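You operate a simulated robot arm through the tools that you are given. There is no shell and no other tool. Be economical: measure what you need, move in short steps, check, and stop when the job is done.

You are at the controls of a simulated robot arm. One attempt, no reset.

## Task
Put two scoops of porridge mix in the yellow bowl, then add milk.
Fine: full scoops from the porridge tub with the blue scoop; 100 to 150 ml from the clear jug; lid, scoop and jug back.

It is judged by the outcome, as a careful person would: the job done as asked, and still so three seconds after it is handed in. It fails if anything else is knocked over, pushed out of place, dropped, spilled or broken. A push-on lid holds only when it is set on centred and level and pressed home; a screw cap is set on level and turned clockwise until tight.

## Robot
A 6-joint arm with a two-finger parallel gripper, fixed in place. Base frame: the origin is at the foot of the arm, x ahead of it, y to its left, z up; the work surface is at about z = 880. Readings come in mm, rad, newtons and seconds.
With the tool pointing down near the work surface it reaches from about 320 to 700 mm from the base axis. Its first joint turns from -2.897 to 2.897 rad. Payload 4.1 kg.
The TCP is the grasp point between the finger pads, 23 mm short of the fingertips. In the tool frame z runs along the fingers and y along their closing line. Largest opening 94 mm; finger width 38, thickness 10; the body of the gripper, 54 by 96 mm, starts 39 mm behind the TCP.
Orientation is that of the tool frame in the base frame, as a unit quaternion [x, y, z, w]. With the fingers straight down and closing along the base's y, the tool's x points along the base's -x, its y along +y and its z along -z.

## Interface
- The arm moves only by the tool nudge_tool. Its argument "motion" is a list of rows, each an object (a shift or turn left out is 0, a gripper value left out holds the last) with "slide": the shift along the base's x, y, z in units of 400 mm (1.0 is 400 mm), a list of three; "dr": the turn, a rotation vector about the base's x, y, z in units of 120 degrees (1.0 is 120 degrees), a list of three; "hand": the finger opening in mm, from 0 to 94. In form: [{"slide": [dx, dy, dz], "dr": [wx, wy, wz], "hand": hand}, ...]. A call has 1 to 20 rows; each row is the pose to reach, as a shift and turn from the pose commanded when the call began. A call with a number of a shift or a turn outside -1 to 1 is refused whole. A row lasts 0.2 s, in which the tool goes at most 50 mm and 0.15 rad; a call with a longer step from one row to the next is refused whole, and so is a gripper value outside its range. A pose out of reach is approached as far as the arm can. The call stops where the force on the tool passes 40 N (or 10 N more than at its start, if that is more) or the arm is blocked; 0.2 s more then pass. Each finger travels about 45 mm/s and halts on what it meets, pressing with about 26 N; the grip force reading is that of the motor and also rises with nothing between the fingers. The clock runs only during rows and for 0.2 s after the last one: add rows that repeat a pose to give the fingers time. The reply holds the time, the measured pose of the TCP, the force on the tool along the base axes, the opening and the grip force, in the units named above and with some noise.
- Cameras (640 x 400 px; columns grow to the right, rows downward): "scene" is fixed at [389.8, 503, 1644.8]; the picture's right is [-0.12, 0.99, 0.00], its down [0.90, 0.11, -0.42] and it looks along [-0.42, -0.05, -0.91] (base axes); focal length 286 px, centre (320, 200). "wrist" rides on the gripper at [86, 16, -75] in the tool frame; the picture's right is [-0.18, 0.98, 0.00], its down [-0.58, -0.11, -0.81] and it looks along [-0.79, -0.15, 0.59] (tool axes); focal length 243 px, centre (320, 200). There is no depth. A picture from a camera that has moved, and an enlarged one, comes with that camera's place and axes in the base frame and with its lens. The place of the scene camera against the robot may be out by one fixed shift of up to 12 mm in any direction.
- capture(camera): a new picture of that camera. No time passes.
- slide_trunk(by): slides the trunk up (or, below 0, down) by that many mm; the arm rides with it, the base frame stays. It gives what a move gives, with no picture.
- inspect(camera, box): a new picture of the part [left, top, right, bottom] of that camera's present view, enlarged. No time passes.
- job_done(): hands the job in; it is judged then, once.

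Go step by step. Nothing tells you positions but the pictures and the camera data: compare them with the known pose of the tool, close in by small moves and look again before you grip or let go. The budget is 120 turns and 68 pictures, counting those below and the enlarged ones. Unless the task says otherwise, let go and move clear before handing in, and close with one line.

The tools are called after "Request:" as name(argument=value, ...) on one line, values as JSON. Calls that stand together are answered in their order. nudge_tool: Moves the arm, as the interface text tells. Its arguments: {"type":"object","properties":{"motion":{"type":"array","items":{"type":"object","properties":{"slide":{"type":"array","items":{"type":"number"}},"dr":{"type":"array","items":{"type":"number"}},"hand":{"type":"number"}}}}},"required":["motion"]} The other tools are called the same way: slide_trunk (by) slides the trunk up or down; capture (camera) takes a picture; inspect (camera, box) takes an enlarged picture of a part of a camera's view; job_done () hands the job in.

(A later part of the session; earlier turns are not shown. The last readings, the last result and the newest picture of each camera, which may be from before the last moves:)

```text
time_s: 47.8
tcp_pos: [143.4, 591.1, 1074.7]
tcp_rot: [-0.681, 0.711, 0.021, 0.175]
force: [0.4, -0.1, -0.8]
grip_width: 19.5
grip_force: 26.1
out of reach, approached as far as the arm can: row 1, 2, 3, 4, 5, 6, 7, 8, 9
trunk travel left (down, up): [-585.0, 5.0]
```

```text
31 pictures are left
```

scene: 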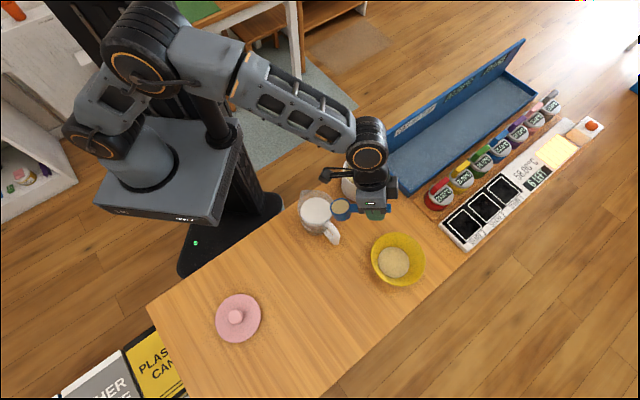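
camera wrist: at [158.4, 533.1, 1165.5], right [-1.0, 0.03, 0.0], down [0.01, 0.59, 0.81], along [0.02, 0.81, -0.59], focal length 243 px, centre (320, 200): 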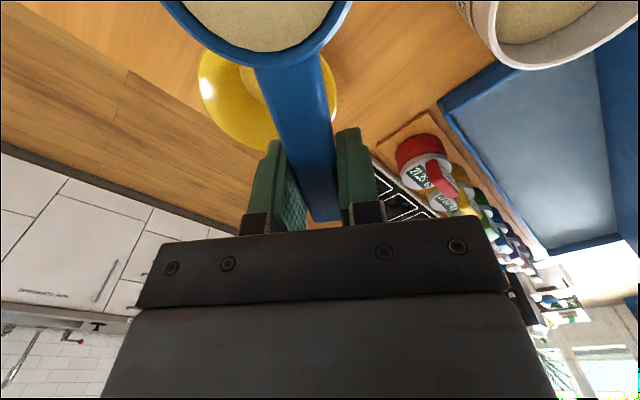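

The wrist seems to be on an awkward branch where levelling is limited but tilting is free. I'll carry the (still full) scoop to the bowl at about 30° tilt and remove the side roll.

Request:
nudge_tool(motion=[{"slide": [0.03, 0.06, 0], "dr": [0.024, 0.02, 0]}, {"slide": [0.06, 0.13, 0], "dr": [0.048, 0.04, 0]}, {"slide": [0.1, 0.2, -0.02], "dr": [0.072, 0.06, 0]}, {"slide": [0.13, 0.27, -0.05], "dr": [0.095, 0.08, 0]}, {"slide": [0.159, 0.345, -0.07], "dr": [0.117, 0.1, 0]}, {"slide": [0.159, 0.345, -0.07], "dr": [0.117, 0.1, 0]}])

Request:
inspect(camera="scene", box=[300, 140, 480, 300])

```text
time_s: 49.2
tcp_pos: [176.1, 674.0, 1018.9]
tcp_rot: [-0.657, 0.697, 0.12, 0.261]
force: [-0.3, -1.3, -1.0]
grip_width: 19.5
grip_force: 26.1
out of reach, approached as far as the arm can: row 1, 2, 3, 4, 5, 6
trunk travel left (down, up): [-585.0, 5.0]
```

```text
2.50 times, centred on (390, 220) of scene
camera zoom: at [389.8, 503.0, 1644.8], right [-0.12, 0.99, 0.0], down [0.9, 0.11, -0.42], along [-0.42, -0.05, -0.91], focal length 715 px, centre (145, 150)
```

zoom: 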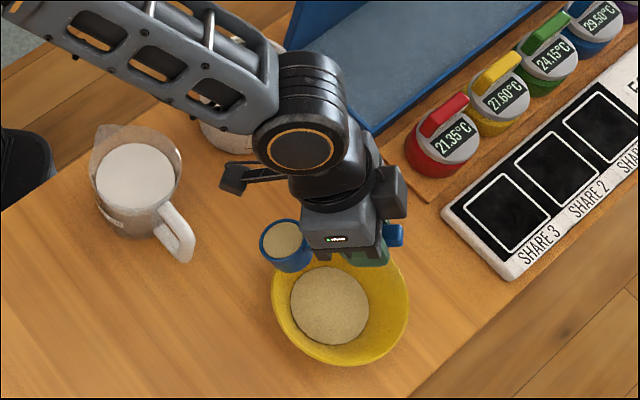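

The cup is too low near the bowl rim and this wrist branch can't extend further level. I'll back off and up, then return to the tub to unwind the wrist properly.

Request:
nudge_tool(motion=[{"slide": [-0.02, -0.05, 0.06]}, {"slide": [-0.05, -0.1, 0.12]}, {"slide": [-0.1, -0.14, 0.15]}, {"slide": [-0.153, -0.16, 0.16]}, {"slide": [-0.153, -0.16, 0.16]}])

Request:
inspect(camera="scene", box=[280, 100, 480, 300])

```text
time_s: 50.4
tcp_pos: [114.9, 610.9, 1080.2]
tcp_rot: [-0.657, 0.698, 0.119, 0.259]
force: [-0.9, 0.7, -0.3]
grip_width: 19.2
grip_force: 26.2
trunk travel left (down, up): [-585.0, 5.0]
```

```text
2.00 times, centred on (380, 200) of scene
camera zoom: at [389.8, 503.0, 1644.8], right [-0.12, 0.99, 0.0], down [0.9, 0.11, -0.42], along [-0.42, -0.05, -0.91], focal length 572 px, centre (200, 200)
```

zoom: 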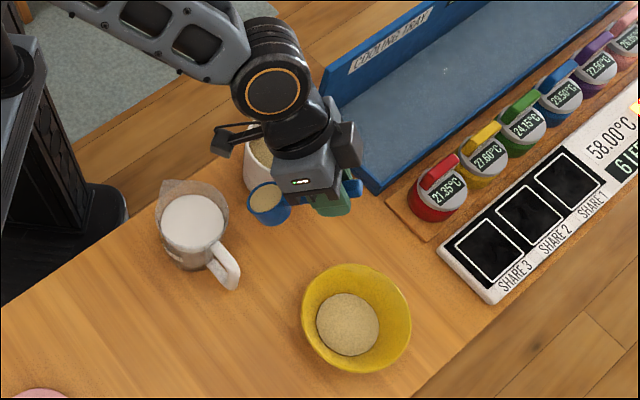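

Scoop still full, nothing spilled. Move so the cup is over the tub, then rotate back to the earlier yaw/tilt above the tub (any fallout goes back into the tub).

Request:
nudge_tool(motion=[{"slide": [-0.08, 0.02, 0.012]}, {"slide": [-0.16, 0.04, 0.012]}, {"slide": [-0.24, 0.06, 0.012]}, {"slide": [-0.29, 0.0725, 0.012]}, {"slide": [-0.28, 0.056, 0.013], "dr": [0.032, 0.003, -0.048]}, {"slide": [-0.268, 0.039, 0.014], "dr": [0.064, 0.006, -0.096]}, {"slide": [-0.257, 0.023, 0.014], "dr": [0.096, 0.0095, -0.144]}, {"slide": [-0.246, 0.006, 0.015], "dr": [0.128, 0.0127, -0.192]}, {"slide": [-0.235, -0.01, 0.016], "dr": [0.16, 0.0158, -0.24]}, {"slide": [-0.224, -0.027, 0.0165], "dr": [0.192, 0.019, -0.288]}, {"slide": [-0.224, -0.027, 0.0165], "dr": [0.192, 0.019, -0.288]}])

Request:
inspect(camera="scene", box=[300, 90, 460, 220])

```text
time_s: 52.8
tcp_pos: [24.3, 595.9, 1088.1]
tcp_rot: [-0.355, 0.827, 0.185, 0.395]
force: [0.2, -0.5, -0.6]
grip_width: 19.4
grip_force: 25.8
trunk travel left (down, up): [-585.0, 5.0]
```

```text
3.08 times, centred on (380, 155) of scene
camera zoom: at [389.8, 503.0, 1644.8], right [-0.12, 0.99, 0.0], down [0.9, 0.11, -0.42], along [-0.42, -0.05, -0.91], focal length 880 px, centre (135, 338)
```

zoom: 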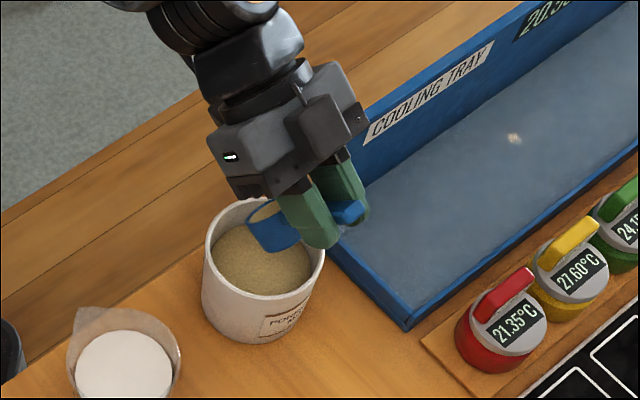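

The tub appears shifted by about 12 mm (to about (-10, 566)) from the aborted levelling; I'll keep that in mind and correct it later. Now unwind the wrist: reverse the yaw turn over the tub.

Request:
nudge_tool(motion=[{"slide": [-0.012, 0.005, 0.025], "dr": [0, 0, 0.064]}, {"slide": [-0.024, 0.01, 0.03], "dr": [0, 0, 0.128]}, {"slide": [-0.037, 0.015, 0.03], "dr": [0, 0, 0.192]}, {"slide": [-0.05, 0.02, 0.03], "dr": [0, 0, 0.256]}, {"slide": [-0.063, 0.024, 0.03], "dr": [0, 0, 0.32]}, {"slide": [-0.076, 0.028, 0.025], "dr": [0, 0, 0.384]}, {"slide": [-0.089, 0.031, 0.015], "dr": [0, 0, 0.4475]}, {"slide": [-0.089, 0.031, 0.015], "dr": [0, 0, 0.4475]}])

```text
time_s: 54.6
tcp_pos: [-9.4, 613.4, 1103.1]
tcp_rot: [0.658, -0.604, -0.342, -0.294]
force: [0.4, -0.5, -1.0]
grip_width: 19.5
grip_force: 25.6
out of reach, approached as far as the arm can: row 7, 8
trunk travel left (down, up): [-585.0, 5.0]
```

Now decrease tilt to about 30° to return to the good branch.

Request:
nudge_tool(motion=[{"slide": [0, 0.015, 0], "dr": [-0.05, -0.003, 0]}, {"slide": [-0.002, 0.03, 0], "dr": [-0.1, -0.006, 0]}, {"slide": [-0.003, 0.045, 0], "dr": [-0.15, -0.009, 0]}, {"slide": [-0.004, 0.057, 0], "dr": [-0.2, -0.012, 0]}, {"slide": [-0.004, 0.057, 0], "dr": [-0.2, -0.012, 0]}])

Request:
capture(camera="scene")

```text
time_s: 55.8
tcp_pos: [-9.5, 636.8, 1103.4]
tcp_rot: [0.708, -0.658, -0.201, -0.16]
force: [0.1, 0.0, -1.1]
grip_width: 19.8
grip_force: 26.0
trunk travel left (down, up): [-585.0, 5.0]
```

```text
27 pictures are left
```

scene: 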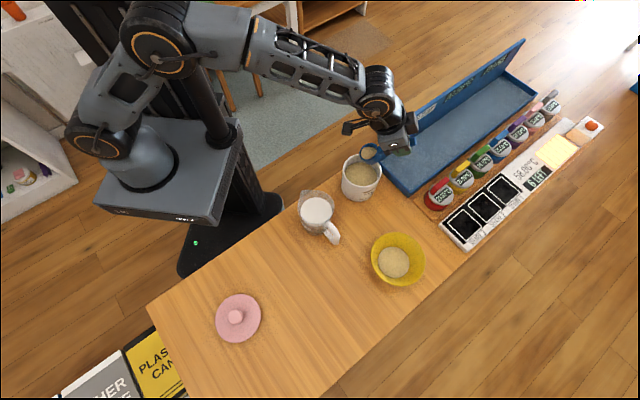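

Reached without limits. Zoom to see the scoop fill and the tub.

Request:
inspect(camera="scene", box=[330, 110, 430, 210])

```text
4.00 times, centred on (380, 160) of scene
camera zoom: at [389.8, 503.0, 1644.8], right [-0.12, 0.99, 0.0], down [0.9, 0.11, -0.42], along [-0.42, -0.05, -0.91], focal length 1145 px, centre (80, 360)
```

zoom: 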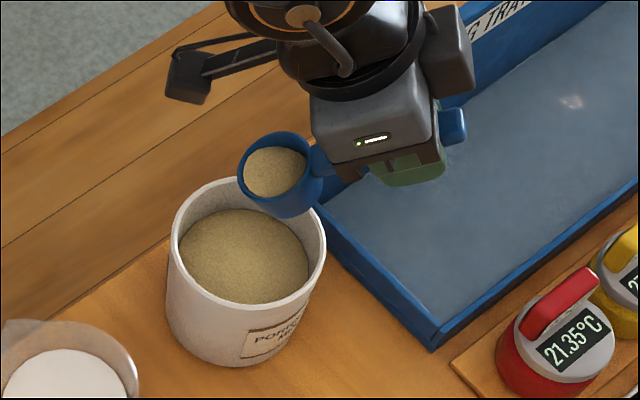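

The scoop lost a little, so I'll rescoop. First test levelling here to confirm the good wrist branch.

Request:
nudge_tool(motion=[{"slide": [0, 0, 0], "dr": [-0.06, -0.0037, 0]}, {"slide": [0, 0.01, 0], "dr": [-0.12, -0.0073, 0]}, {"slide": [0, 0.01, 0], "dr": [-0.18, -0.011, 0]}, {"slide": [0, 0.01, 0], "dr": [-0.247, -0.015, 0]}, {"slide": [0, 0.01, 0], "dr": [-0.247, -0.015, 0]}])

```text
time_s: 57.0
tcp_pos: [-9.3, 635.8, 1100.5]
tcp_rot: [0.728, -0.685, -0.015, 0.017]
force: [0.0, 0.7, -0.6]
grip_width: 19.5
grip_force: 26.3
out of reach, approached as far as the arm can: row 4, 5
trunk travel left (down, up): [-585.0, 5.0]
```

Level works again (good branch). Now yaw back to the first-scoop orientation over the (shifted) tub at about (-14, 563).

Request:
nudge_tool(motion=[{"slide": [0.02, -0.03, 0.01], "dr": [-0.001, -0.003, -0.06]}, {"slide": [0.05, -0.05, 0.01], "dr": [-0.002, -0.007, -0.12]}, {"slide": [0.075, -0.06, 0.0], "dr": [-0.003, -0.01, -0.18]}, {"slide": [0.1, -0.06, 0.0], "dr": [-0.005, -0.013, -0.24]}, {"slide": [0.118, -0.06, 0.0], "dr": [-0.006, -0.017, -0.32]}, {"slide": [0.118, -0.06, 0.0], "dr": [-0.007, -0.021, -0.3994]}, {"slide": [0.118, -0.06, 0.0], "dr": [-0.007, -0.021, -0.3994]}])

Request:
inspect(camera="scene", box=[310, 110, 430, 210])

```text
refused: row 5 steps farther than a row can; nothing moved
```

```text
4.00 times, centred on (370, 160) of scene
camera zoom: at [389.8, 503.0, 1644.8], right [-0.12, 0.99, 0.0], down [0.9, 0.11, -0.42], along [-0.42, -0.05, -0.91], focal length 1145 px, centre (120, 360)
```

zoom: 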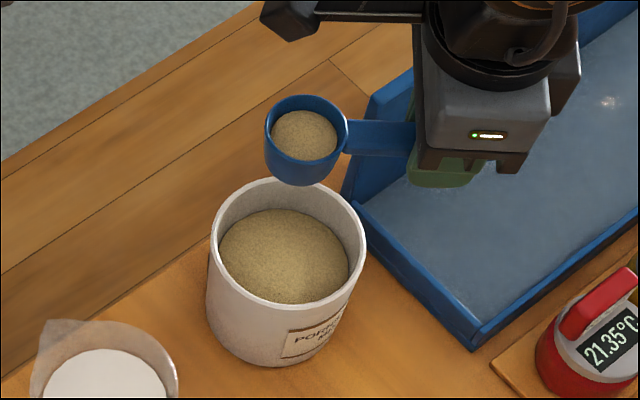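

The scoop is down to about three quarters, so rescoop is needed. Re-sending with smaller steps.

Request:
nudge_tool(motion=[{"slide": [0.02, -0.03, 0.01], "dr": [-0.001, -0.003, -0.06]}, {"slide": [0.05, -0.05, 0.01], "dr": [-0.002, -0.007, -0.12]}, {"slide": [0.075, -0.06, 0.0], "dr": [-0.003, -0.01, -0.18]}, {"slide": [0.1, -0.06, 0.0], "dr": [-0.005, -0.013, -0.24]}, {"slide": [0.118, -0.06, 0.0], "dr": [-0.006, -0.016, -0.3]}, {"slide": [0.118, -0.06, 0.0], "dr": [-0.007, -0.019, -0.36]}, {"slide": [0.118, -0.06, 0.0], "dr": [-0.007, -0.021, -0.3994]}, {"slide": [0.118, -0.06, 0.0], "dr": [-0.007, -0.021, -0.3994]}])

```text
time_s: 58.8
tcp_pos: [37.6, 612.7, 1100.9]
tcp_rot: [-0.387, 0.922, 0.0, 0.001]
force: [0.2, 0.8, -1.0]
grip_width: 19.3
grip_force: 25.7
trunk travel left (down, up): [-585.0, 5.0]
```

Level and at the right yaw. Tilt to 50° over the tub.

Request:
nudge_tool(motion=[{"slide": [0, 0, 0], "dr": [0.0495, -0.0488, 0]}, {"slide": [-0.005, -0.005, 0], "dr": [0.099, -0.0975, 0]}, {"slide": [-0.015, -0.014, 0], "dr": [0.1484, -0.1463, 0]}, {"slide": [-0.03, -0.027, 0], "dr": [0.1978, -0.195, 0]}, {"slide": [-0.045, -0.04, -0.02], "dr": [0.2473, -0.2438, 0]}, {"slide": [-0.058, -0.052, -0.04], "dr": [0.2967, -0.2925, 0]}, {"slide": [-0.058, -0.052, -0.04], "dr": [0.2967, -0.2925, 0]}])

Request:
inspect(camera="scene", box=[310, 110, 430, 210])

```text
time_s: 60.4
tcp_pos: [17.5, 590.6, 1085.8]
tcp_rot: [-0.349, 0.836, 0.163, 0.391]
force: [0.0, 0.0, -1.5]
grip_width: 19.6
grip_force: 25.2
trunk travel left (down, up): [-585.0, 5.0]
```

```text
4.00 times, centred on (370, 160) of scene
camera zoom: at [389.8, 503.0, 1644.8], right [-0.12, 0.99, 0.0], down [0.9, 0.11, -0.42], along [-0.42, -0.05, -0.91], focal length 1145 px, centre (120, 360)
```

zoom: 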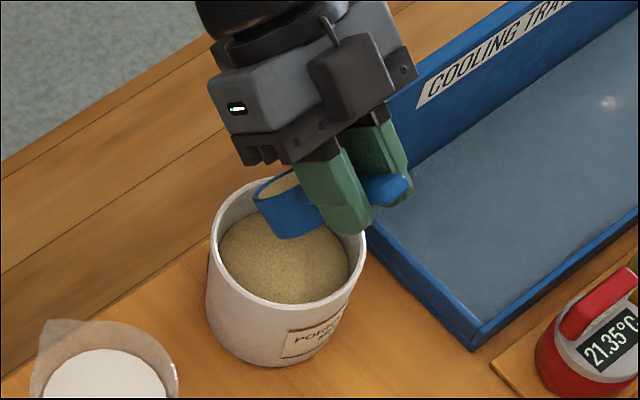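

Good. Plunge, sweep and level out as in the first scoop.

Request:
nudge_tool(motion=[{"slide": [-0.0004, -0.0004, -0.1143]}, {"slide": [-0.002, -0.002, -0.1693]}, {"slide": [-0.004, -0.004, -0.2018]}, {"slide": [-0.011, -0.011, -0.2068]}, {"slide": [-0.0104, -0.0104, -0.204], "dr": [-0.0119, 0.0117, 0]}, {"slide": [-0.003, -0.003, -0.1995], "dr": [-0.0356, 0.0351, 0]}, {"slide": [0.004, 0.004, -0.1905], "dr": [-0.0593, 0.0585, 0]}, {"slide": [0.012, 0.012, -0.185], "dr": [-0.089, 0.0878, 0]}, {"slide": [0.0208, 0.0208, -0.1783], "dr": [-0.1187, 0.117, 0]}, {"slide": [0.0333, 0.0333, -0.168], "dr": [-0.1543, 0.1521, 0]}, {"slide": [0.0466, 0.0466, -0.1648], "dr": [-0.1958, 0.193, 0]}, {"slide": [0.0579, 0.0579, -0.1575], "dr": [-0.2373, 0.234, 0]}, {"slide": [0.0669, 0.0669, -0.1298], "dr": [-0.2729, 0.2691, 0]}, {"slide": [0.0669, 0.0669, -0.0425], "dr": [-0.2967, 0.2925, 0]}, {"slide": [0.0669, 0.0669, -0.0425], "dr": [-0.2967, 0.2925, 0]}])

Request:
inspect(camera="scene", box=[310, 110, 430, 210])

```text
time_s: 63.6
tcp_pos: [40.8, 618.9, 1067.8]
tcp_rot: [-0.387, 0.922, 0.0, 0.0]
force: [-0.1, -0.3, -1.1]
grip_width: 19.5
grip_force: 25.9
trunk travel left (down, up): [-585.0, 5.0]
```

```text
4.00 times, centred on (370, 160) of scene
camera zoom: at [389.8, 503.0, 1644.8], right [-0.12, 0.99, 0.0], down [0.9, 0.11, -0.42], along [-0.42, -0.05, -0.91], focal length 1145 px, centre (120, 360)
```

zoom: 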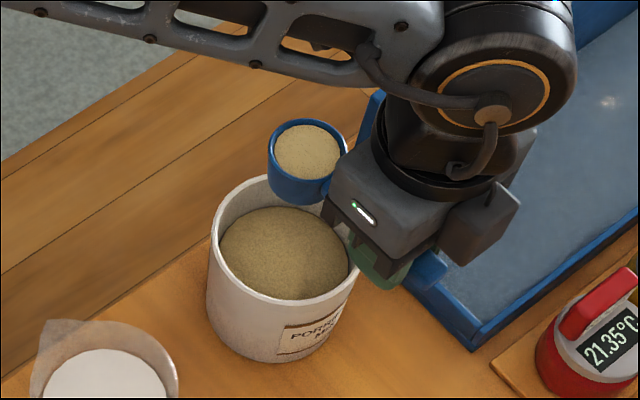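

Full scoop, tub unmoved this time. Now yaw and move to the pre-dump pose, staying within reach.

Request:
nudge_tool(motion=[{"slide": [0.03, -0.005, 0.05], "dr": [0, 0, 0.056]}, {"slide": [0.065, -0.012, 0.1], "dr": [0, 0, 0.112]}, {"slide": [0.1, -0.018, 0.1], "dr": [0, 0, 0.168]}, {"slide": [0.135, -0.024, 0.1], "dr": [0, 0, 0.224]}, {"slide": [0.17, -0.03, 0.1], "dr": [0, 0, 0.28]}, {"slide": [0.205, -0.036, 0.1], "dr": [0, 0, 0.336]}, {"slide": [0.24, -0.042, 0.1], "dr": [0, 0, 0.392]}, {"slide": [0.2725, -0.0475, 0.1], "dr": [0, 0, 0.4475]}, {"slide": [0.2725, -0.0475, 0.1], "dr": [0, 0, 0.4475]}])

```text
time_s: 65.6
tcp_pos: [151.6, 599.3, 1109.0]
tcp_rot: [0.763, -0.647, 0.0, -0.001]
force: [-0.2, -0.3, -1.3]
grip_width: 19.5
grip_force: 26.3
trunk travel left (down, up): [-585.0, 5.0]
```

Now tilt to 30° while moving over the bowl.

Request:
nudge_tool(motion=[{"slide": [0.01, 0.03, -0.02], "dr": [0.06, 0.0096, 0]}, {"slide": [0.03, 0.09, -0.05], "dr": [0.12, 0.0192, 0]}, {"slide": [0.055, 0.16, -0.09], "dr": [0.18, 0.0288, 0]}, {"slide": [0.08, 0.23, -0.13], "dr": [0.247, 0.0395, 0]}, {"slide": [0.1085, 0.303, -0.165], "dr": [0.247, 0.0395, 0]}, {"slide": [0.1085, 0.303, -0.165], "dr": [0.247, 0.0395, 0]}])

```text
time_s: 67.0
tcp_pos: [192.9, 721.5, 1043.4]
tcp_rot: [0.736, -0.626, -0.196, -0.168]
force: [-0.3, -0.6, -0.8]
grip_width: 19.7
grip_force: 26.3
trunk travel left (down, up): [-585.0, 5.0]
```

Same pose as before. Execute the dump to 110°, hold, and return to 30°.

Request:
nudge_tool(motion=[{"slide": [0.002, 0.002, 0.031], "dr": [0.0659, 0.0105, 0]}, {"slide": [0.0048, 0.0015, 0.059], "dr": [0.1318, 0.0211, 0]}, {"slide": [0.0075, -0.0018, 0.0845], "dr": [0.1977, 0.0316, 0]}, {"slide": [0.011, -0.0078, 0.1065], "dr": [0.2636, 0.0422, 0]}, {"slide": [0.0153, -0.0343, 0.1185], "dr": [0.3295, 0.0527, 0]}, {"slide": [0.0198, -0.0625, 0.1265], "dr": [0.3954, 0.0632, 0]}, {"slide": [0.0245, -0.0918, 0.1308], "dr": [0.4613, 0.0738, 0]}, {"slide": [0.029, -0.1208, 0.1308], "dr": [0.5272, 0.0843, 0]}, {"slide": [0.0338, -0.15, 0.1265], "dr": [0.5931, 0.0949, 0]}, {"slide": [0.0383, -0.178, 0.1185], "dr": [0.659, 0.1054, 0]}, {"slide": [0.0383, -0.178, 0.1185], "dr": [0.659, 0.1054, 0]}, {"slide": [0.0383, -0.178, 0.1185], "dr": [0.659, 0.1054, 0]}, {"slide": [0.0338, -0.15, 0.1265], "dr": [0.5931, 0.0949, 0]}, {"slide": [0.029, -0.1208, 0.1308], "dr": [0.5272, 0.0843, 0]}, {"slide": [0.0245, -0.0918, 0.1308], "dr": [0.4613, 0.0738, 0]}, {"slide": [0.0198, -0.0625, 0.1308], "dr": [0.3954, 0.0632, 0]}, {"slide": [0.0153, -0.0343, 0.1308], "dr": [0.3295, 0.0527, 0]}, {"slide": [0.011, -0.0078, 0.1308], "dr": [0.2636, 0.0422, 0]}, {"slide": [0.0075, -0.0018, 0.1308], "dr": [0.1977, 0.0316, 0]}, {"slide": [0.0048, -0.02, 0.1308], "dr": [0.1318, 0.0211, 0]}])

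Request:
inspect(camera="scene", box=[280, 130, 480, 300])

```text
time_s: 71.2
tcp_pos: [196.4, 713.1, 1093.5]
tcp_rot: [0.702, -0.596, -0.298, -0.254]
force: [-0.4, 0.1, -0.7]
grip_width: 19.2
grip_force: 25.6
trunk travel left (down, up): [-585.0, 5.0]
```

```text
2.35 times, centred on (380, 215) of scene
camera zoom: at [389.8, 503.0, 1644.8], right [-0.12, 0.99, 0.0], down [0.9, 0.11, -0.42], along [-0.42, -0.05, -0.91], focal length 673 px, centre (179, 165)
```

zoom: 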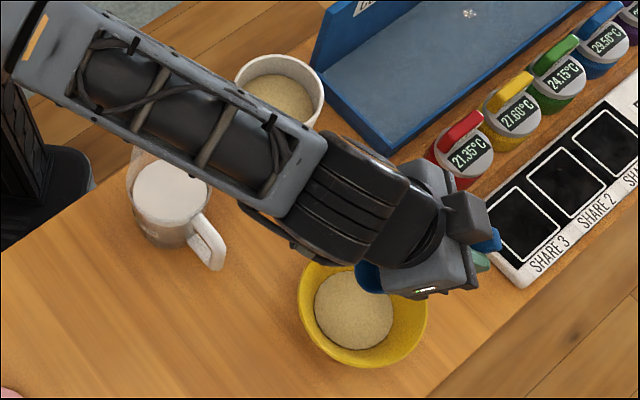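

Both scoops are in the bowl. Level the scoop while retracting, then return it to its place.

Request:
nudge_tool(motion=[{"slide": [-0.005, -0.01, 0.005], "dr": [-0.064, -0.0102, 0]}, {"slide": [-0.01, -0.04, 0.01], "dr": [-0.128, -0.0205, 0]}, {"slide": [-0.02, -0.1, 0.015], "dr": [-0.192, -0.0307, 0]}, {"slide": [-0.035, -0.17, 0.015], "dr": [-0.256, -0.041, 0]}, {"slide": [-0.05, -0.24, 0.015], "dr": [-0.32, -0.0512, 0]}, {"slide": [-0.065, -0.3, 0.015], "dr": [-0.379, -0.0606, 0]}, {"slide": [-0.065, -0.3, 0.015], "dr": [-0.379, -0.0606, 0]}])

```text
time_s: 72.8
tcp_pos: [170.0, 589.6, 1101.8]
tcp_rot: [0.763, -0.647, 0.001, 0.0]
force: [1.0, 0.8, -0.3]
grip_width: 19.7
grip_force: 25.6
trunk travel left (down, up): [-585.0, 5.0]
```

Yaw back and move over the scoop's original spot.

Request:
nudge_tool(motion=[{"slide": [0.03, -0.06, 0], "dr": [0, 0, -0.056]}, {"slide": [0.065, -0.12, 0], "dr": [0, 0, -0.112]}, {"slide": [0.1, -0.185, 0], "dr": [0, 0, -0.168]}, {"slide": [0.135, -0.25, 0], "dr": [0, 0, -0.224]}, {"slide": [0.17, -0.315, -0.03], "dr": [0, 0, -0.28]}, {"slide": [0.2, -0.38, -0.08], "dr": [0, 0, -0.336]}, {"slide": [0.235, -0.44, -0.15], "dr": [0, 0, -0.392]}, {"slide": [0.264, -0.498, -0.24], "dr": [0, 0, -0.449]}, {"slide": [0.264, -0.498, -0.32], "dr": [0, 0, -0.449]}, {"slide": [0.264, -0.498, -0.4], "dr": [0, 0, -0.449]}, {"slide": [0.264, -0.498, -0.4], "dr": [0, 0, -0.449]}])

Request:
capture(camera="wrist")

```text
time_s: 75.2
tcp_pos: [275.4, 392.4, 941.0]
tcp_rot: [-0.386, 0.922, 0.0, 0.0]
force: [-0.6, 0.1, -0.4]
grip_width: 19.3
grip_force: 26.1
trunk travel left (down, up): [-585.0, 5.0]
```

```text
21 pictures are left
camera wrist: at [202.6, 341.8, 1016.1], right [-0.57, 0.82, 0.0], down [0.49, 0.34, 0.81], along [0.66, 0.46, -0.59], focal length 243 px, centre (320, 200)
```

wrist: 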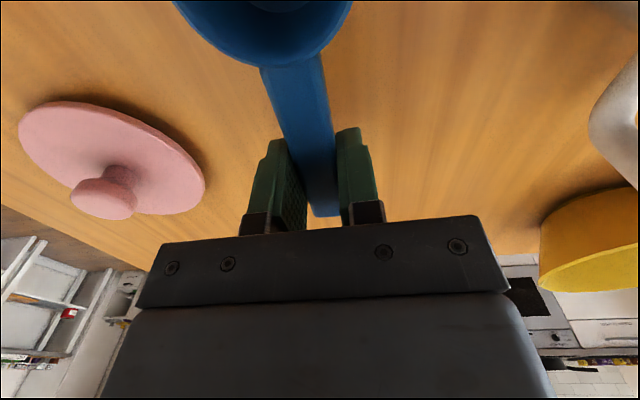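

Lower to the original height and release.

Request:
nudge_tool(motion=[{"slide": [0, -0.002, -0.04]}, {"slide": [0, -0.004, -0.07]}, {"slide": [0, -0.004, -0.08]}, {"slide": [0, -0.004, -0.086]}, {"slide": [0, -0.004, -0.086]}])

```text
time_s: 76.4
tcp_pos: [276.1, 390.7, 907.8]
tcp_rot: [-0.386, 0.923, 0.001, 0.002]
force: [3.7, 2.7, 13.8]
grip_width: 19.5
grip_force: 26.0
trunk travel left (down, up): [-585.0, 5.0]
```

Contact with the table. Ease up slightly, release and rise.

Request:
nudge_tool(motion=[{"slide": [0, 0, 0.004]}, {"slide": [0, 0, 0.004], "hand": 50}, {"slide": [0, 0, 0.004]}, {"slide": [0, 0, 0.004]}, {"slide": [0, 0, 0.004]}, {"slide": [0, 0, 0.06]}, {"slide": [0, 0, 0.16]}, {"slide": [0, 0, 0.28]}, {"slide": [0, 0, 0.4]}, {"slide": [0, 0, 0.4]}])

Request:
capture(camera="scene")

```text
time_s: 78.6
tcp_pos: [274.6, 392.9, 1070.3]
tcp_rot: [-0.386, 0.922, 0.001, 0.0]
force: [-0.3, -0.3, -0.5]
grip_width: 49.7
grip_force: 0.2
trunk travel left (down, up): [-585.0, 5.0]
```

```text
20 pictures are left
```

scene: 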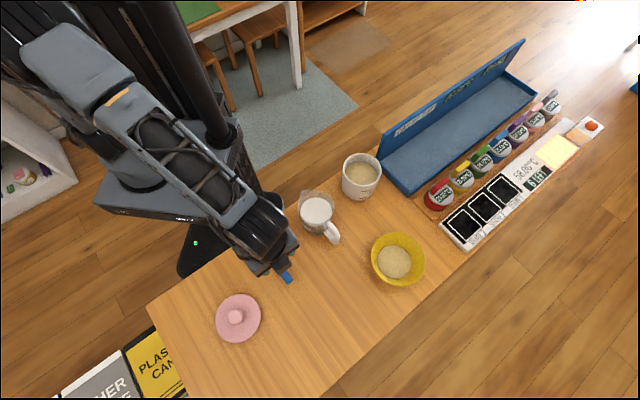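

Scoop is back in place. Zoom on the tub in the same box as before to measure its shift, and go to the lid.

Request:
inspect(camera="scene", box=[320, 140, 420, 215])

Request:
nudge_tool(motion=[{"slide": [0.03, -0.03, 0], "dr": [0, 0, -0.06], "hand": 70}, {"slide": [0.07, -0.06, 0], "dr": [0, 0, -0.12]}, {"slide": [0.12, -0.1, 0], "dr": [0, 0, -0.18]}, {"slide": [0.17, -0.14, -0.03], "dr": [0, 0, -0.24]}, {"slide": [0.22, -0.18, -0.1], "dr": [0, 0, -0.3]}, {"slide": [0.274, -0.231, -0.18], "dr": [0, 0, -0.36]}, {"slide": [0.274, -0.231, -0.24], "dr": [0, 0, -0.378]}, {"slide": [0.274, -0.231, -0.24], "dr": [0, 0, -0.378]}])

Request:
capture(camera="wrist")

```text
5.33 times, centred on (370, 178) of scene
camera zoom: at [389.8, 503.0, 1644.8], right [-0.12, 0.99, 0.0], down [0.9, 0.11, -0.42], along [-0.42, -0.05, -0.91], focal length 1526 px, centre (53, 320)
```

zoom: 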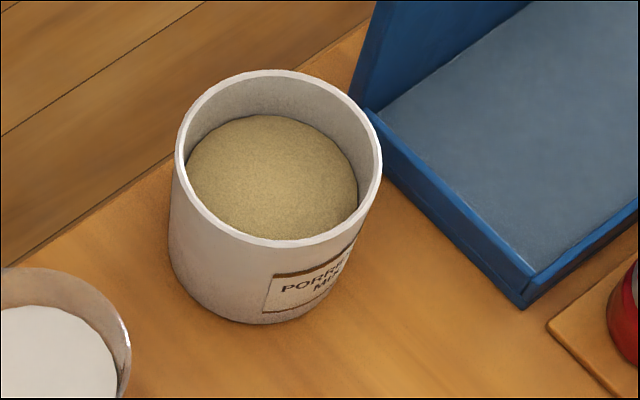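

```text
time_s: 80.4
tcp_pos: [386.1, 298.8, 969.9]
tcp_rot: [0.0, 1.0, 0.0, 0.001]
force: [-0.5, 0.0, 0.4]
grip_width: 70.2
grip_force: 0.0
trunk travel left (down, up): [-585.0, 5.0]
```

```text
18 pictures are left
camera wrist: at [299.5, 313.6, 1045.1], right [0.18, 0.98, 0.0], down [0.58, -0.11, 0.81], along [0.79, -0.15, -0.59], focal length 243 px, centre (320, 200)
```

wrist: 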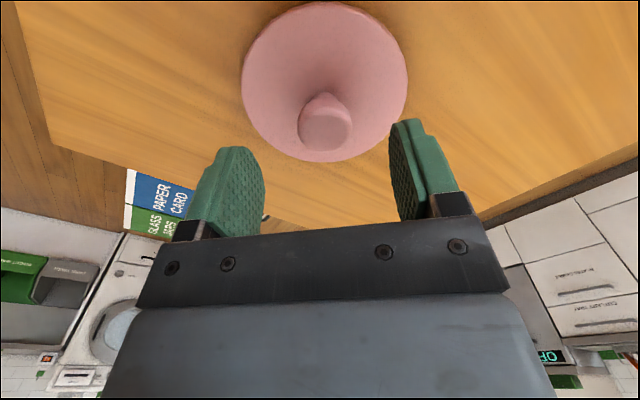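

Lid knob is centred. Descend and grip.

Request:
nudge_tool(motion=[{"slide": [-0.002, 0.001, -0.06]}, {"slide": [-0.002, 0.001, -0.1]}, {"slide": [-0.002, 0.001, -0.118]}, {"slide": [-0.002, 0.001, -0.118], "hand": 15}, {"slide": [-0.002, 0.001, -0.118]}, {"slide": [-0.002, 0.001, -0.118]}, {"slide": [-0.002, 0.001, -0.118]}, {"slide": [-0.002, 0.001, -0.118]}, {"slide": [-0.002, 0.001, -0.118]}])

```text
time_s: 82.4
tcp_pos: [384.6, 298.2, 922.8]
tcp_rot: [0.0, 1.0, 0.0, 0.0]
force: [1.1, 0.1, -0.4]
grip_width: 32.3
grip_force: 26.0
trunk travel left (down, up): [-585.0, 5.0]
```

Gripped. Carry the lid back above the tub (seat target about (-14, 564)).

Request:
nudge_tool(motion=[{"slide": [0, 0, 0.1]}, {"slide": [0, 0, 0.2]}, {"slide": [0, 0, 0.3]}, {"slide": [-0.08, 0.053, 0.36]}, {"slide": [-0.17, 0.113, 0.4]}, {"slide": [-0.26, 0.173, 0.4]}, {"slide": [-0.35, 0.233, 0.4]}, {"slide": [-0.44, 0.293, 0.4]}, {"slide": [-0.53, 0.353, 0.4]}, {"slide": [-0.62, 0.413, 0.4]}, {"slide": [-0.71, 0.473, 0.4]}, {"slide": [-0.8, 0.533, 0.4]}, {"slide": [-0.9, 0.6, 0.4]}, {"slide": [-0.9965, 0.663, 0.38]}, {"slide": [-0.9965, 0.663, 0.28]}, {"slide": [-0.9965, 0.663, 0.28]}])

Request:
inspect(camera="scene", box=[320, 140, 420, 215])

```text
time_s: 85.8
tcp_pos: [-13.0, 562.8, 1035.4]
tcp_rot: [-0.001, 1.0, 0.0, 0.0]
force: [0.2, 0.8, -0.7]
grip_width: 32.0
grip_force: 26.4
trunk travel left (down, up): [-585.0, 5.0]
```

```text
5.33 times, centred on (370, 178) of scene
camera zoom: at [389.8, 503.0, 1644.8], right [-0.12, 0.99, 0.0], down [0.9, 0.11, -0.42], along [-0.42, -0.05, -0.91], focal length 1526 px, centre (53, 320)
```

zoom: 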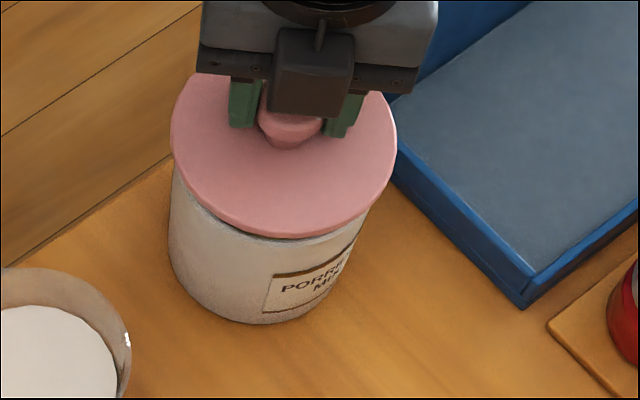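

Lid is over the tub, aligned within 1–2 mm. Nudge by (-1, +1) mm and lower slowly.

Request:
nudge_tool(motion=[{"slide": [-0.0025, 0.0025, -0.015]}, {"slide": [-0.0025, 0.0025, -0.03]}, {"slide": [-0.0025, 0.0025, -0.04]}, {"slide": [-0.0025, 0.0025, -0.048]}, {"slide": [-0.0025, 0.0025, -0.048]}])

```text
time_s: 87.0
tcp_pos: [-14.0, 564.4, 1016.6]
tcp_rot: [-0.001, 1.0, -0.001, 0.001]
force: [0.1, 0.6, -1.0]
grip_width: 32.2
grip_force: 25.7
trunk travel left (down, up): [-585.0, 5.0]
```

Request:
nudge_tool(motion=[{"slide": [0, 0, -0.005]}, {"slide": [0, 0, -0.01]}, {"slide": [0, 0, -0.0125]}, {"slide": [0, 0, -0.015]}, {"slide": [0, 0, -0.0175]}, {"slide": [0, 0, -0.0175]}])

```text
time_s: 88.4
tcp_pos: [-14.5, 565.3, 1010.8]
tcp_rot: [0.001, 1.0, 0.003, 0.0]
force: [0.3, 2.9, 21.4]
grip_width: 32.6
grip_force: 26.1
trunk travel left (down, up): [-585.0, 5.0]
```

Seated with 21 N at the original height. Press a bit more to make it home.

Request:
nudge_tool(motion=[{"slide": [0, 0, -0.003]}, {"slide": [0, 0, -0.006]}, {"slide": [0, 0, -0.008]}, {"slide": [0, 0, -0.008]}])

Request:
inspect(camera="scene", box=[320, 140, 420, 215])

```text
time_s: 89.4
tcp_pos: [-16.4, 565.1, 1008.4]
tcp_rot: [-0.001, 1.0, 0.004, 0.0]
force: [2.4, 5.6, 31.3]
grip_width: 32.1
grip_force: 26.3
trunk travel left (down, up): [-585.0, 5.0]
```

```text
5.33 times, centred on (370, 178) of scene
camera zoom: at [389.8, 503.0, 1644.8], right [-0.12, 0.99, 0.0], down [0.9, 0.11, -0.42], along [-0.42, -0.05, -0.91], focal length 1526 px, centre (53, 320)
```

zoom: 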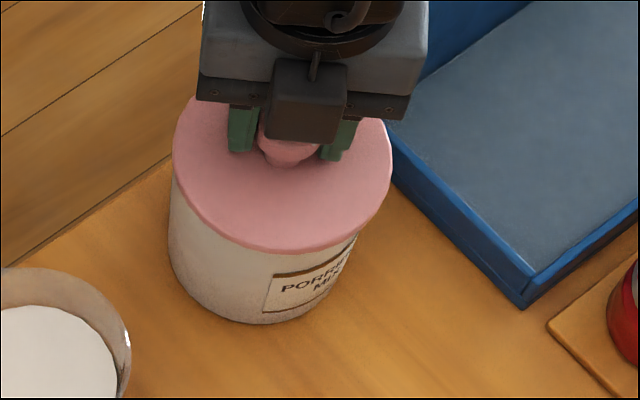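

Lid is seated level. While still holding the knob with light down-force, I'll slide the tub back to its original place (+13, +9.5 mm).

Request:
nudge_tool(motion=[{"slide": [0, 0, 0.012]}, {"slide": [0.006, 0.005, 0.014]}, {"slide": [0.012, 0.009, 0.014]}, {"slide": [0.018, 0.013, 0.014]}, {"slide": [0.024, 0.017, 0.014]}, {"slide": [0.03, 0.021, 0.014]}, {"slide": [0.035, 0.024, 0.014]}, {"slide": [0.035, 0.024, 0.014]}])

Request:
inspect(camera="scene", box=[320, 140, 420, 215])

```text
time_s: 91.2
tcp_pos: [-2.1, 574.7, 1011.0]
tcp_rot: [-0.001, 1.0, 0.0, 0.001]
force: [-0.9, -0.2, -0.2]
grip_width: 32.5
grip_force: 26.2
trunk travel left (down, up): [-585.0, 5.0]
```

```text
5.33 times, centred on (370, 178) of scene
camera zoom: at [389.8, 503.0, 1644.8], right [-0.12, 0.99, 0.0], down [0.9, 0.11, -0.42], along [-0.42, -0.05, -0.91], focal length 1526 px, centre (53, 320)
```

zoom: 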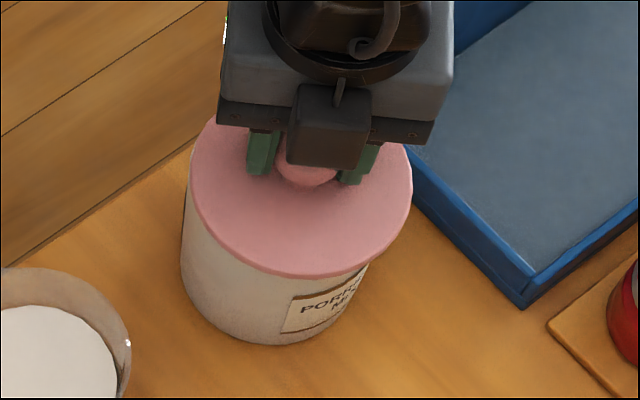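

Tub is back at its original spot. Press the lid home once more, then release.

Request:
nudge_tool(motion=[{"slide": [0, 0, -0.006]}, {"slide": [0, 0, -0.012]}, {"slide": [0, 0, -0.017]}, {"slide": [0, 0, -0.021]}, {"slide": [0, 0, -0.023]}, {"slide": [0, 0, -0.023]}])

```text
time_s: 92.3
tcp_pos: [-1.5, 577.7, 1008.7]
tcp_rot: [-0.001, 1.0, 0.006, 0.0]
force: [-0.7, -2.0, 15.5]
grip_width: 32.2
grip_force: 26.1
trunk travel left (down, up): [-585.0, 5.0]
stopped in row 5: the force on the tool passed its limit (the readings are from after the stop); the commanded pose is now the measured one
```

Pressed firmly. Release and rise, then look.

Request:
nudge_tool(motion=[{"slide": [0, -0.003, 0.006]}, {"slide": [0, -0.003, 0.006], "hand": 75}, {"slide": [0, -0.003, 0.006]}, {"slide": [0, -0.003, 0.006]}, {"slide": [0, -0.003, 0.006]}, {"slide": [0, -0.003, 0.006]}, {"slide": [0, -0.003, 0.08]}, {"slide": [0, -0.003, 0.18]}, {"slide": [-0.05, -0.1, 0.28]}, {"slide": [-0.1, -0.2, 0.28]}, {"slide": [-0.1, -0.2, 0.28]}])

Request:
inspect(camera="scene", box=[280, 140, 440, 270])

```text
refused: row 9 steps farther than a row can; nothing moved
```

```text
3.08 times, centred on (360, 205) of scene
camera zoom: at [389.8, 503.0, 1644.8], right [-0.12, 0.99, 0.0], down [0.9, 0.11, -0.42], along [-0.42, -0.05, -0.91], focal length 880 px, centre (197, 185)
```

zoom: 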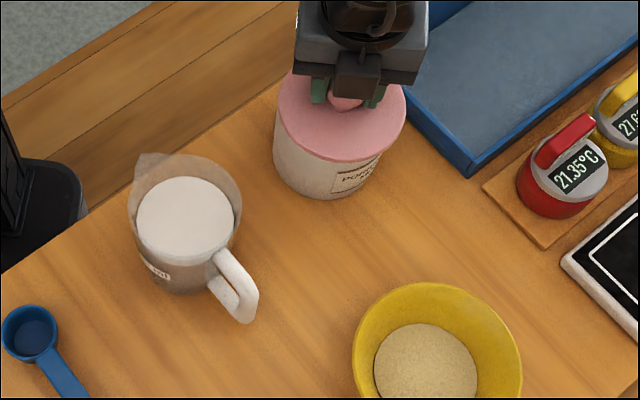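

Lid looks seated. Re-send: release, rise, and move to view the jug's handle with matching yaw (about 51°).

Request:
nudge_tool(motion=[{"slide": [0, -0.003, 0.006]}, {"slide": [0, -0.003, 0.006], "hand": 75}, {"slide": [0, -0.003, 0.006]}, {"slide": [0, -0.003, 0.006]}, {"slide": [0, -0.003, 0.006]}, {"slide": [0, -0.003, 0.006]}, {"slide": [0, -0.003, 0.08]}, {"slide": [0, -0.003, 0.18]}, {"slide": [0.04, -0.01, 0.26], "dr": [0, 0, 0.05]}, {"slide": [0.1, -0.04, 0.28], "dr": [0, 0, 0.11]}, {"slide": [0.17, -0.07, 0.28], "dr": [0, 0, 0.17]}, {"slide": [0.24, -0.1, 0.28], "dr": [0, 0, 0.23]}, {"slide": [0.31, -0.13, 0.28], "dr": [0, 0, 0.29]}, {"slide": [0.38, -0.155, 0.28], "dr": [0, 0, 0.35]}, {"slide": [0.4175, -0.17, 0.26], "dr": [0, 0, 0.4]}, {"slide": [0.4175, -0.17, 0.22], "dr": [0, 0, 0.429]}, {"slide": [0.4175, -0.17, 0.22], "dr": [0, 0, 0.429]}])

Request:
capture(camera="wrist")

Request:
capture(camera="scene")

```text
time_s: 95.9
tcp_pos: [166.8, 509.8, 1094.3]
tcp_rot: [-0.435, 0.9, 0.005, -0.002]
force: [0.6, 0.1, -0.4]
grip_width: 74.8
grip_force: 0.1
trunk travel left (down, up): [-585.0, 5.0]
```

```text
13 pictures are left
camera wrist: at [100.1, 450.9, 1169.3], right [-0.66, 0.75, 0.01], down [0.45, 0.38, 0.81], along [0.6, 0.53, -0.59], focal length 243 px, centre (320, 200)
```

wrist: 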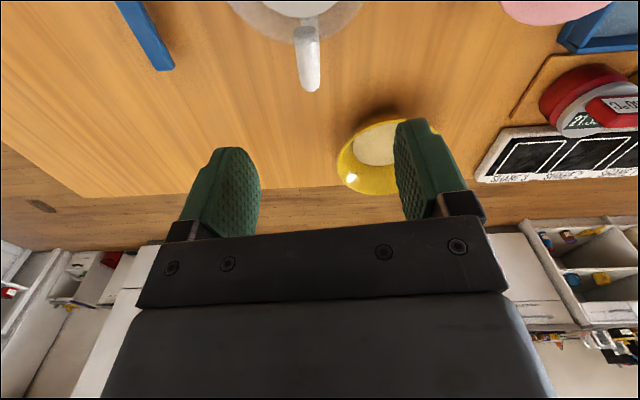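

```text
12 pictures are left
```

scene: 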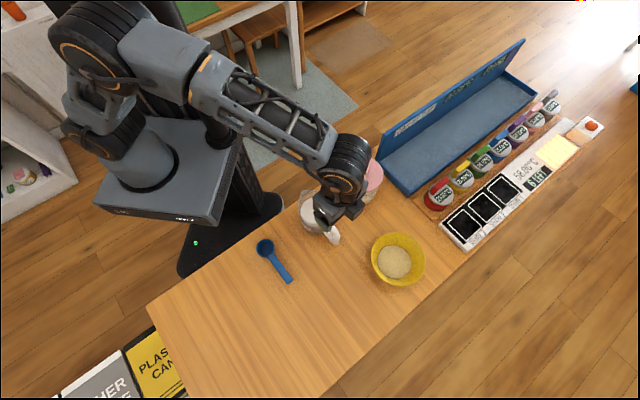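

Handle's outer top corner estimated near (180, 514, 978), handle direction about 50°. Shift to align and descend part-way, then check.

Request:
nudge_tool(motion=[{"slide": [0.01, -0.017, -0.05], "hand": 60}, {"slide": [0.01, -0.017, -0.13]}, {"slide": [0.01, -0.017, -0.2]}, {"slide": [0.01, -0.017, -0.2]}])

Request:
capture(camera="wrist")

```text
time_s: 96.9
tcp_pos: [168.6, 503.9, 1013.9]
tcp_rot: [-0.435, 0.9, 0.004, -0.002]
force: [0.8, -0.4, -1.2]
grip_width: 60.1
grip_force: 0.1
trunk travel left (down, up): [-585.0, 5.0]
```

```text
11 pictures are left
camera wrist: at [102.8, 445.2, 1089.4], right [-0.66, 0.76, 0.01], down [0.45, 0.38, 0.81], along [0.6, 0.53, -0.59], focal length 243 px, centre (320, 200)
```

wrist: 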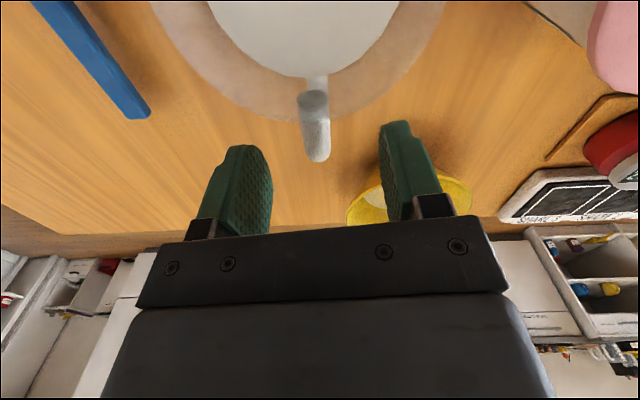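

Well aligned; a 2–3 mm lateral correction, then descend to z 965 and grip the handle.

Request:
nudge_tool(motion=[{"slide": [0.005, -0.004, -0.05]}, {"slide": [0.005, -0.004, -0.09]}, {"slide": [0.005, -0.004, -0.123]}, {"slide": [0.005, -0.004, -0.123]}, {"slide": [0.005, -0.004, -0.123], "hand": 2}, {"slide": [0.005, -0.004, -0.123]}, {"slide": [0.005, -0.004, -0.123]}, {"slide": [0.005, -0.004, -0.123]}, {"slide": [0.005, -0.004, -0.123]}, {"slide": [0.005, -0.004, -0.123]}, {"slide": [0.005, -0.004, -0.123]}])

Request:
capture(camera="wrist")

```text
time_s: 99.3
tcp_pos: [172.0, 502.0, 965.0]
tcp_rot: [-0.435, 0.901, 0.004, -0.002]
force: [-0.3, -0.9, 0.8]
grip_width: 15.9
grip_force: 25.9
trunk travel left (down, up): [-585.0, 5.0]
```

```text
10 pictures are left
camera wrist: at [105.7, 443.5, 1040.7], right [-0.66, 0.76, 0.01], down [0.45, 0.38, 0.81], along [0.61, 0.53, -0.59], focal length 243 px, centre (320, 200)
```

wrist: 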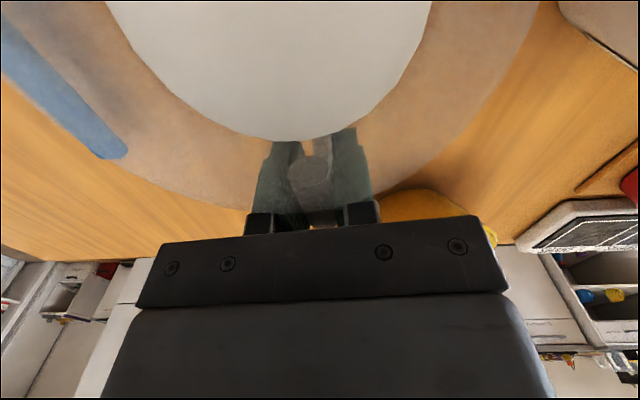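

Handle gripped (15.9 mm). Lift slowly and check the force.

Request:
nudge_tool(motion=[{"slide": [0, 0, 0.005]}, {"slide": [0, 0, 0.01]}, {"slide": [0, 0, 0.02]}, {"slide": [0, 0, 0.035]}, {"slide": [0, 0, 0.05]}, {"slide": [0, 0, 0.05]}, {"slide": [0, 0, 0.05]}])

Request:
inspect(camera="scene", box=[270, 150, 430, 280])

```text
time_s: 100.9
tcp_pos: [171.8, 502.1, 985.1]
tcp_rot: [-0.435, 0.9, 0.003, -0.001]
force: [0.1, 0.1, -5.6]
grip_width: 15.8
grip_force: 25.9
trunk travel left (down, up): [-585.0, 5.0]
```

```text
3.08 times, centred on (350, 215) of scene
camera zoom: at [389.8, 503.0, 1644.8], right [-0.12, 0.99, 0.0], down [0.9, 0.11, -0.42], along [-0.42, -0.05, -0.91], focal length 880 px, centre (228, 154)
```

zoom: 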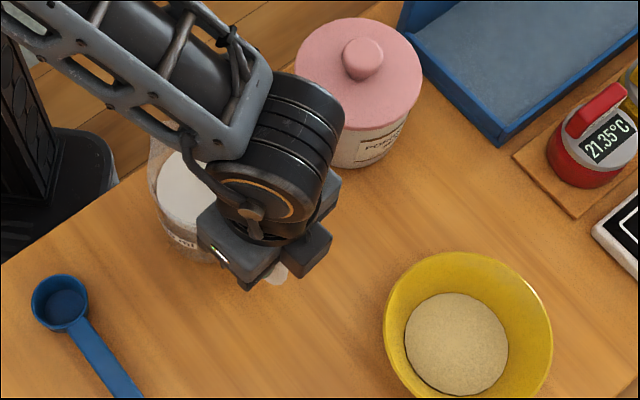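

Weight about 5.6 N, jug held. Raise slowly, then yaw to the pouring direction within reach.

Request:
nudge_tool(motion=[{"slide": [0, 0, 0.05]}, {"slide": [0, 0, 0.11]}, {"slide": [0, 0, 0.18]}, {"slide": [0, 0, 0.25]}, {"slide": [0, 0, 0.3]}, {"slide": [-0.005, 0.02, 0.3], "dr": [0, 0, 0.03]}, {"slide": [-0.01, 0.045, 0.3], "dr": [0, 0, 0.07]}, {"slide": [-0.015, 0.07, 0.3], "dr": [0, 0, 0.115]}, {"slide": [-0.02, 0.095, 0.3], "dr": [0, 0, 0.16]}, {"slide": [-0.028, 0.12, 0.3], "dr": [0, 0, 0.205]}, {"slide": [-0.035, 0.145, 0.3], "dr": [0, 0, 0.25]}, {"slide": [-0.04, 0.17, 0.3], "dr": [0, 0, 0.295]}, {"slide": [-0.045, 0.195, 0.3], "dr": [0, 0, 0.34]}, {"slide": [-0.05, 0.215, 0.3], "dr": [0, 0, 0.38]}, {"slide": [-0.053, 0.23, 0.3], "dr": [0, 0, 0.399]}, {"slide": [-0.053, 0.23, 0.3], "dr": [0, 0, 0.399]}])

```text
time_s: 104.3
tcp_pos: [152.0, 593.6, 1103.2]
tcp_rot: [0.763, -0.646, -0.002, 0.003]
force: [0.6, 0.1, -5.5]
grip_width: 15.5
grip_force: 25.9
trunk travel left (down, up): [-585.0, 5.0]
```

Holding level at 5.5 N. Now tilt to about 34° (below pour angle) while moving over the bowl, spout toward the robot side.

Request:
nudge_tool(motion=[{"slide": [0.01, 0.03, 0], "dr": [0.035, 0.0058, 0]}, {"slide": [0.02, 0.08, 0], "dr": [0.075, 0.0125, 0]}, {"slide": [0.035, 0.13, 0], "dr": [0.115, 0.0192, 0]}, {"slide": [0.05, 0.18, 0], "dr": [0.155, 0.0259, 0]}, {"slide": [0.06, 0.23, 0], "dr": [0.19, 0.0317, 0]}, {"slide": [0.07, 0.28, -0.005], "dr": [0.225, 0.0376, 0]}, {"slide": [0.082, 0.33, -0.015], "dr": [0.255, 0.0426, 0]}, {"slide": [0.095, 0.37, -0.0325], "dr": [0.2796, 0.0467, 0]}, {"slide": [0.095, 0.37, -0.0325], "dr": [0.2796, 0.0467, 0]}])

Request:
inspect(camera="scene", box=[310, 170, 470, 300])

```text
time_s: 106.3
tcp_pos: [186.8, 730.4, 1089.5]
tcp_rot: [0.73, -0.617, -0.226, -0.186]
force: [-0.9, -0.4, -6.0]
grip_width: 15.6
grip_force: 26.3
out of reach, approached as far as the arm can: row 7, 8, 9
trunk travel left (down, up): [-585.0, 5.0]
```

```text
3.08 times, centred on (390, 235) of scene
camera zoom: at [389.8, 503.0, 1644.8], right [-0.12, 0.99, 0.0], down [0.9, 0.11, -0.42], along [-0.42, -0.05, -0.91], focal length 880 px, centre (105, 92)
```

zoom: 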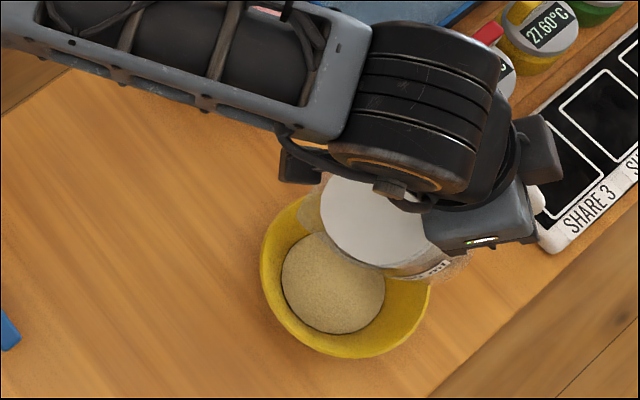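

Tilt is 34° with the spout just inside the near rim, no milk out yet. Move outward quickly as tilt increases to 40°, then check weight.

Request:
nudge_tool(motion=[{"slide": [0.006, 0.028, 0], "dr": [0.0247, 0.0041, 0]}, {"slide": [0.009, 0.045, 0], "dr": [0.0493, 0.0083, 0]}, {"slide": [0.009, 0.045, 0], "dr": [0.0493, 0.0083, 0]}])

Request:
inspect(camera="scene", box=[310, 170, 470, 300])

```text
time_s: 107.1
tcp_pos: [189.3, 745.4, 1087.5]
tcp_rot: [0.717, -0.607, -0.263, -0.218]
force: [-1.1, 1.6, -5.0]
grip_width: 15.8
grip_force: 26.0
out of reach, approached as far as the arm can: row 1, 2, 3
trunk travel left (down, up): [-585.0, 5.0]
```

```text
3.08 times, centred on (390, 235) of scene
camera zoom: at [389.8, 503.0, 1644.8], right [-0.12, 0.99, 0.0], down [0.9, 0.11, -0.42], along [-0.42, -0.05, -0.91], focal length 880 px, centre (105, 92)
```

zoom: 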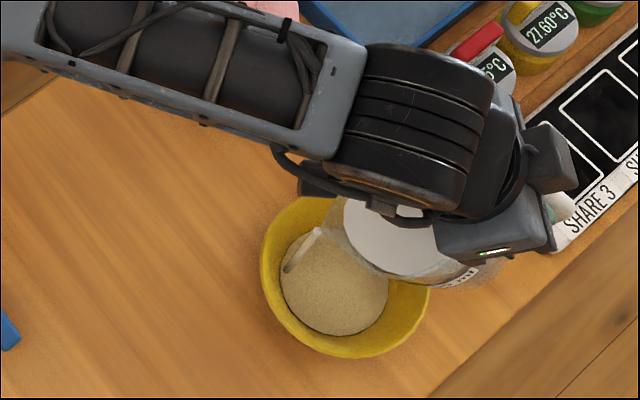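

Milk is pouring inside the bowl. Tilt slightly more while moving further over the bowl, watching the weight.

Request:
nudge_tool(motion=[{"slide": [0.002, 0.012, 0.002], "dr": [0.0164, 0.0027, 0]}, {"slide": [0.004, 0.022, 0.004], "dr": [0.0329, 0.0055, 0]}, {"slide": [0.004, 0.022, 0.004], "dr": [0.0329, 0.0055, 0]}, {"slide": [0.004, 0.022, 0.004], "dr": [0.0329, 0.0055, 0]}, {"slide": [0.004, 0.022, 0.004], "dr": [0.0329, 0.0055, 0]}])

```text
time_s: 108.3
tcp_pos: [190.7, 753.7, 1090.2]
tcp_rot: [0.708, -0.598, -0.289, -0.239]
force: [-0.2, 0.3, -4.0]
grip_width: 16.0
grip_force: 25.7
trunk travel left (down, up): [-585.0, 5.0]
```

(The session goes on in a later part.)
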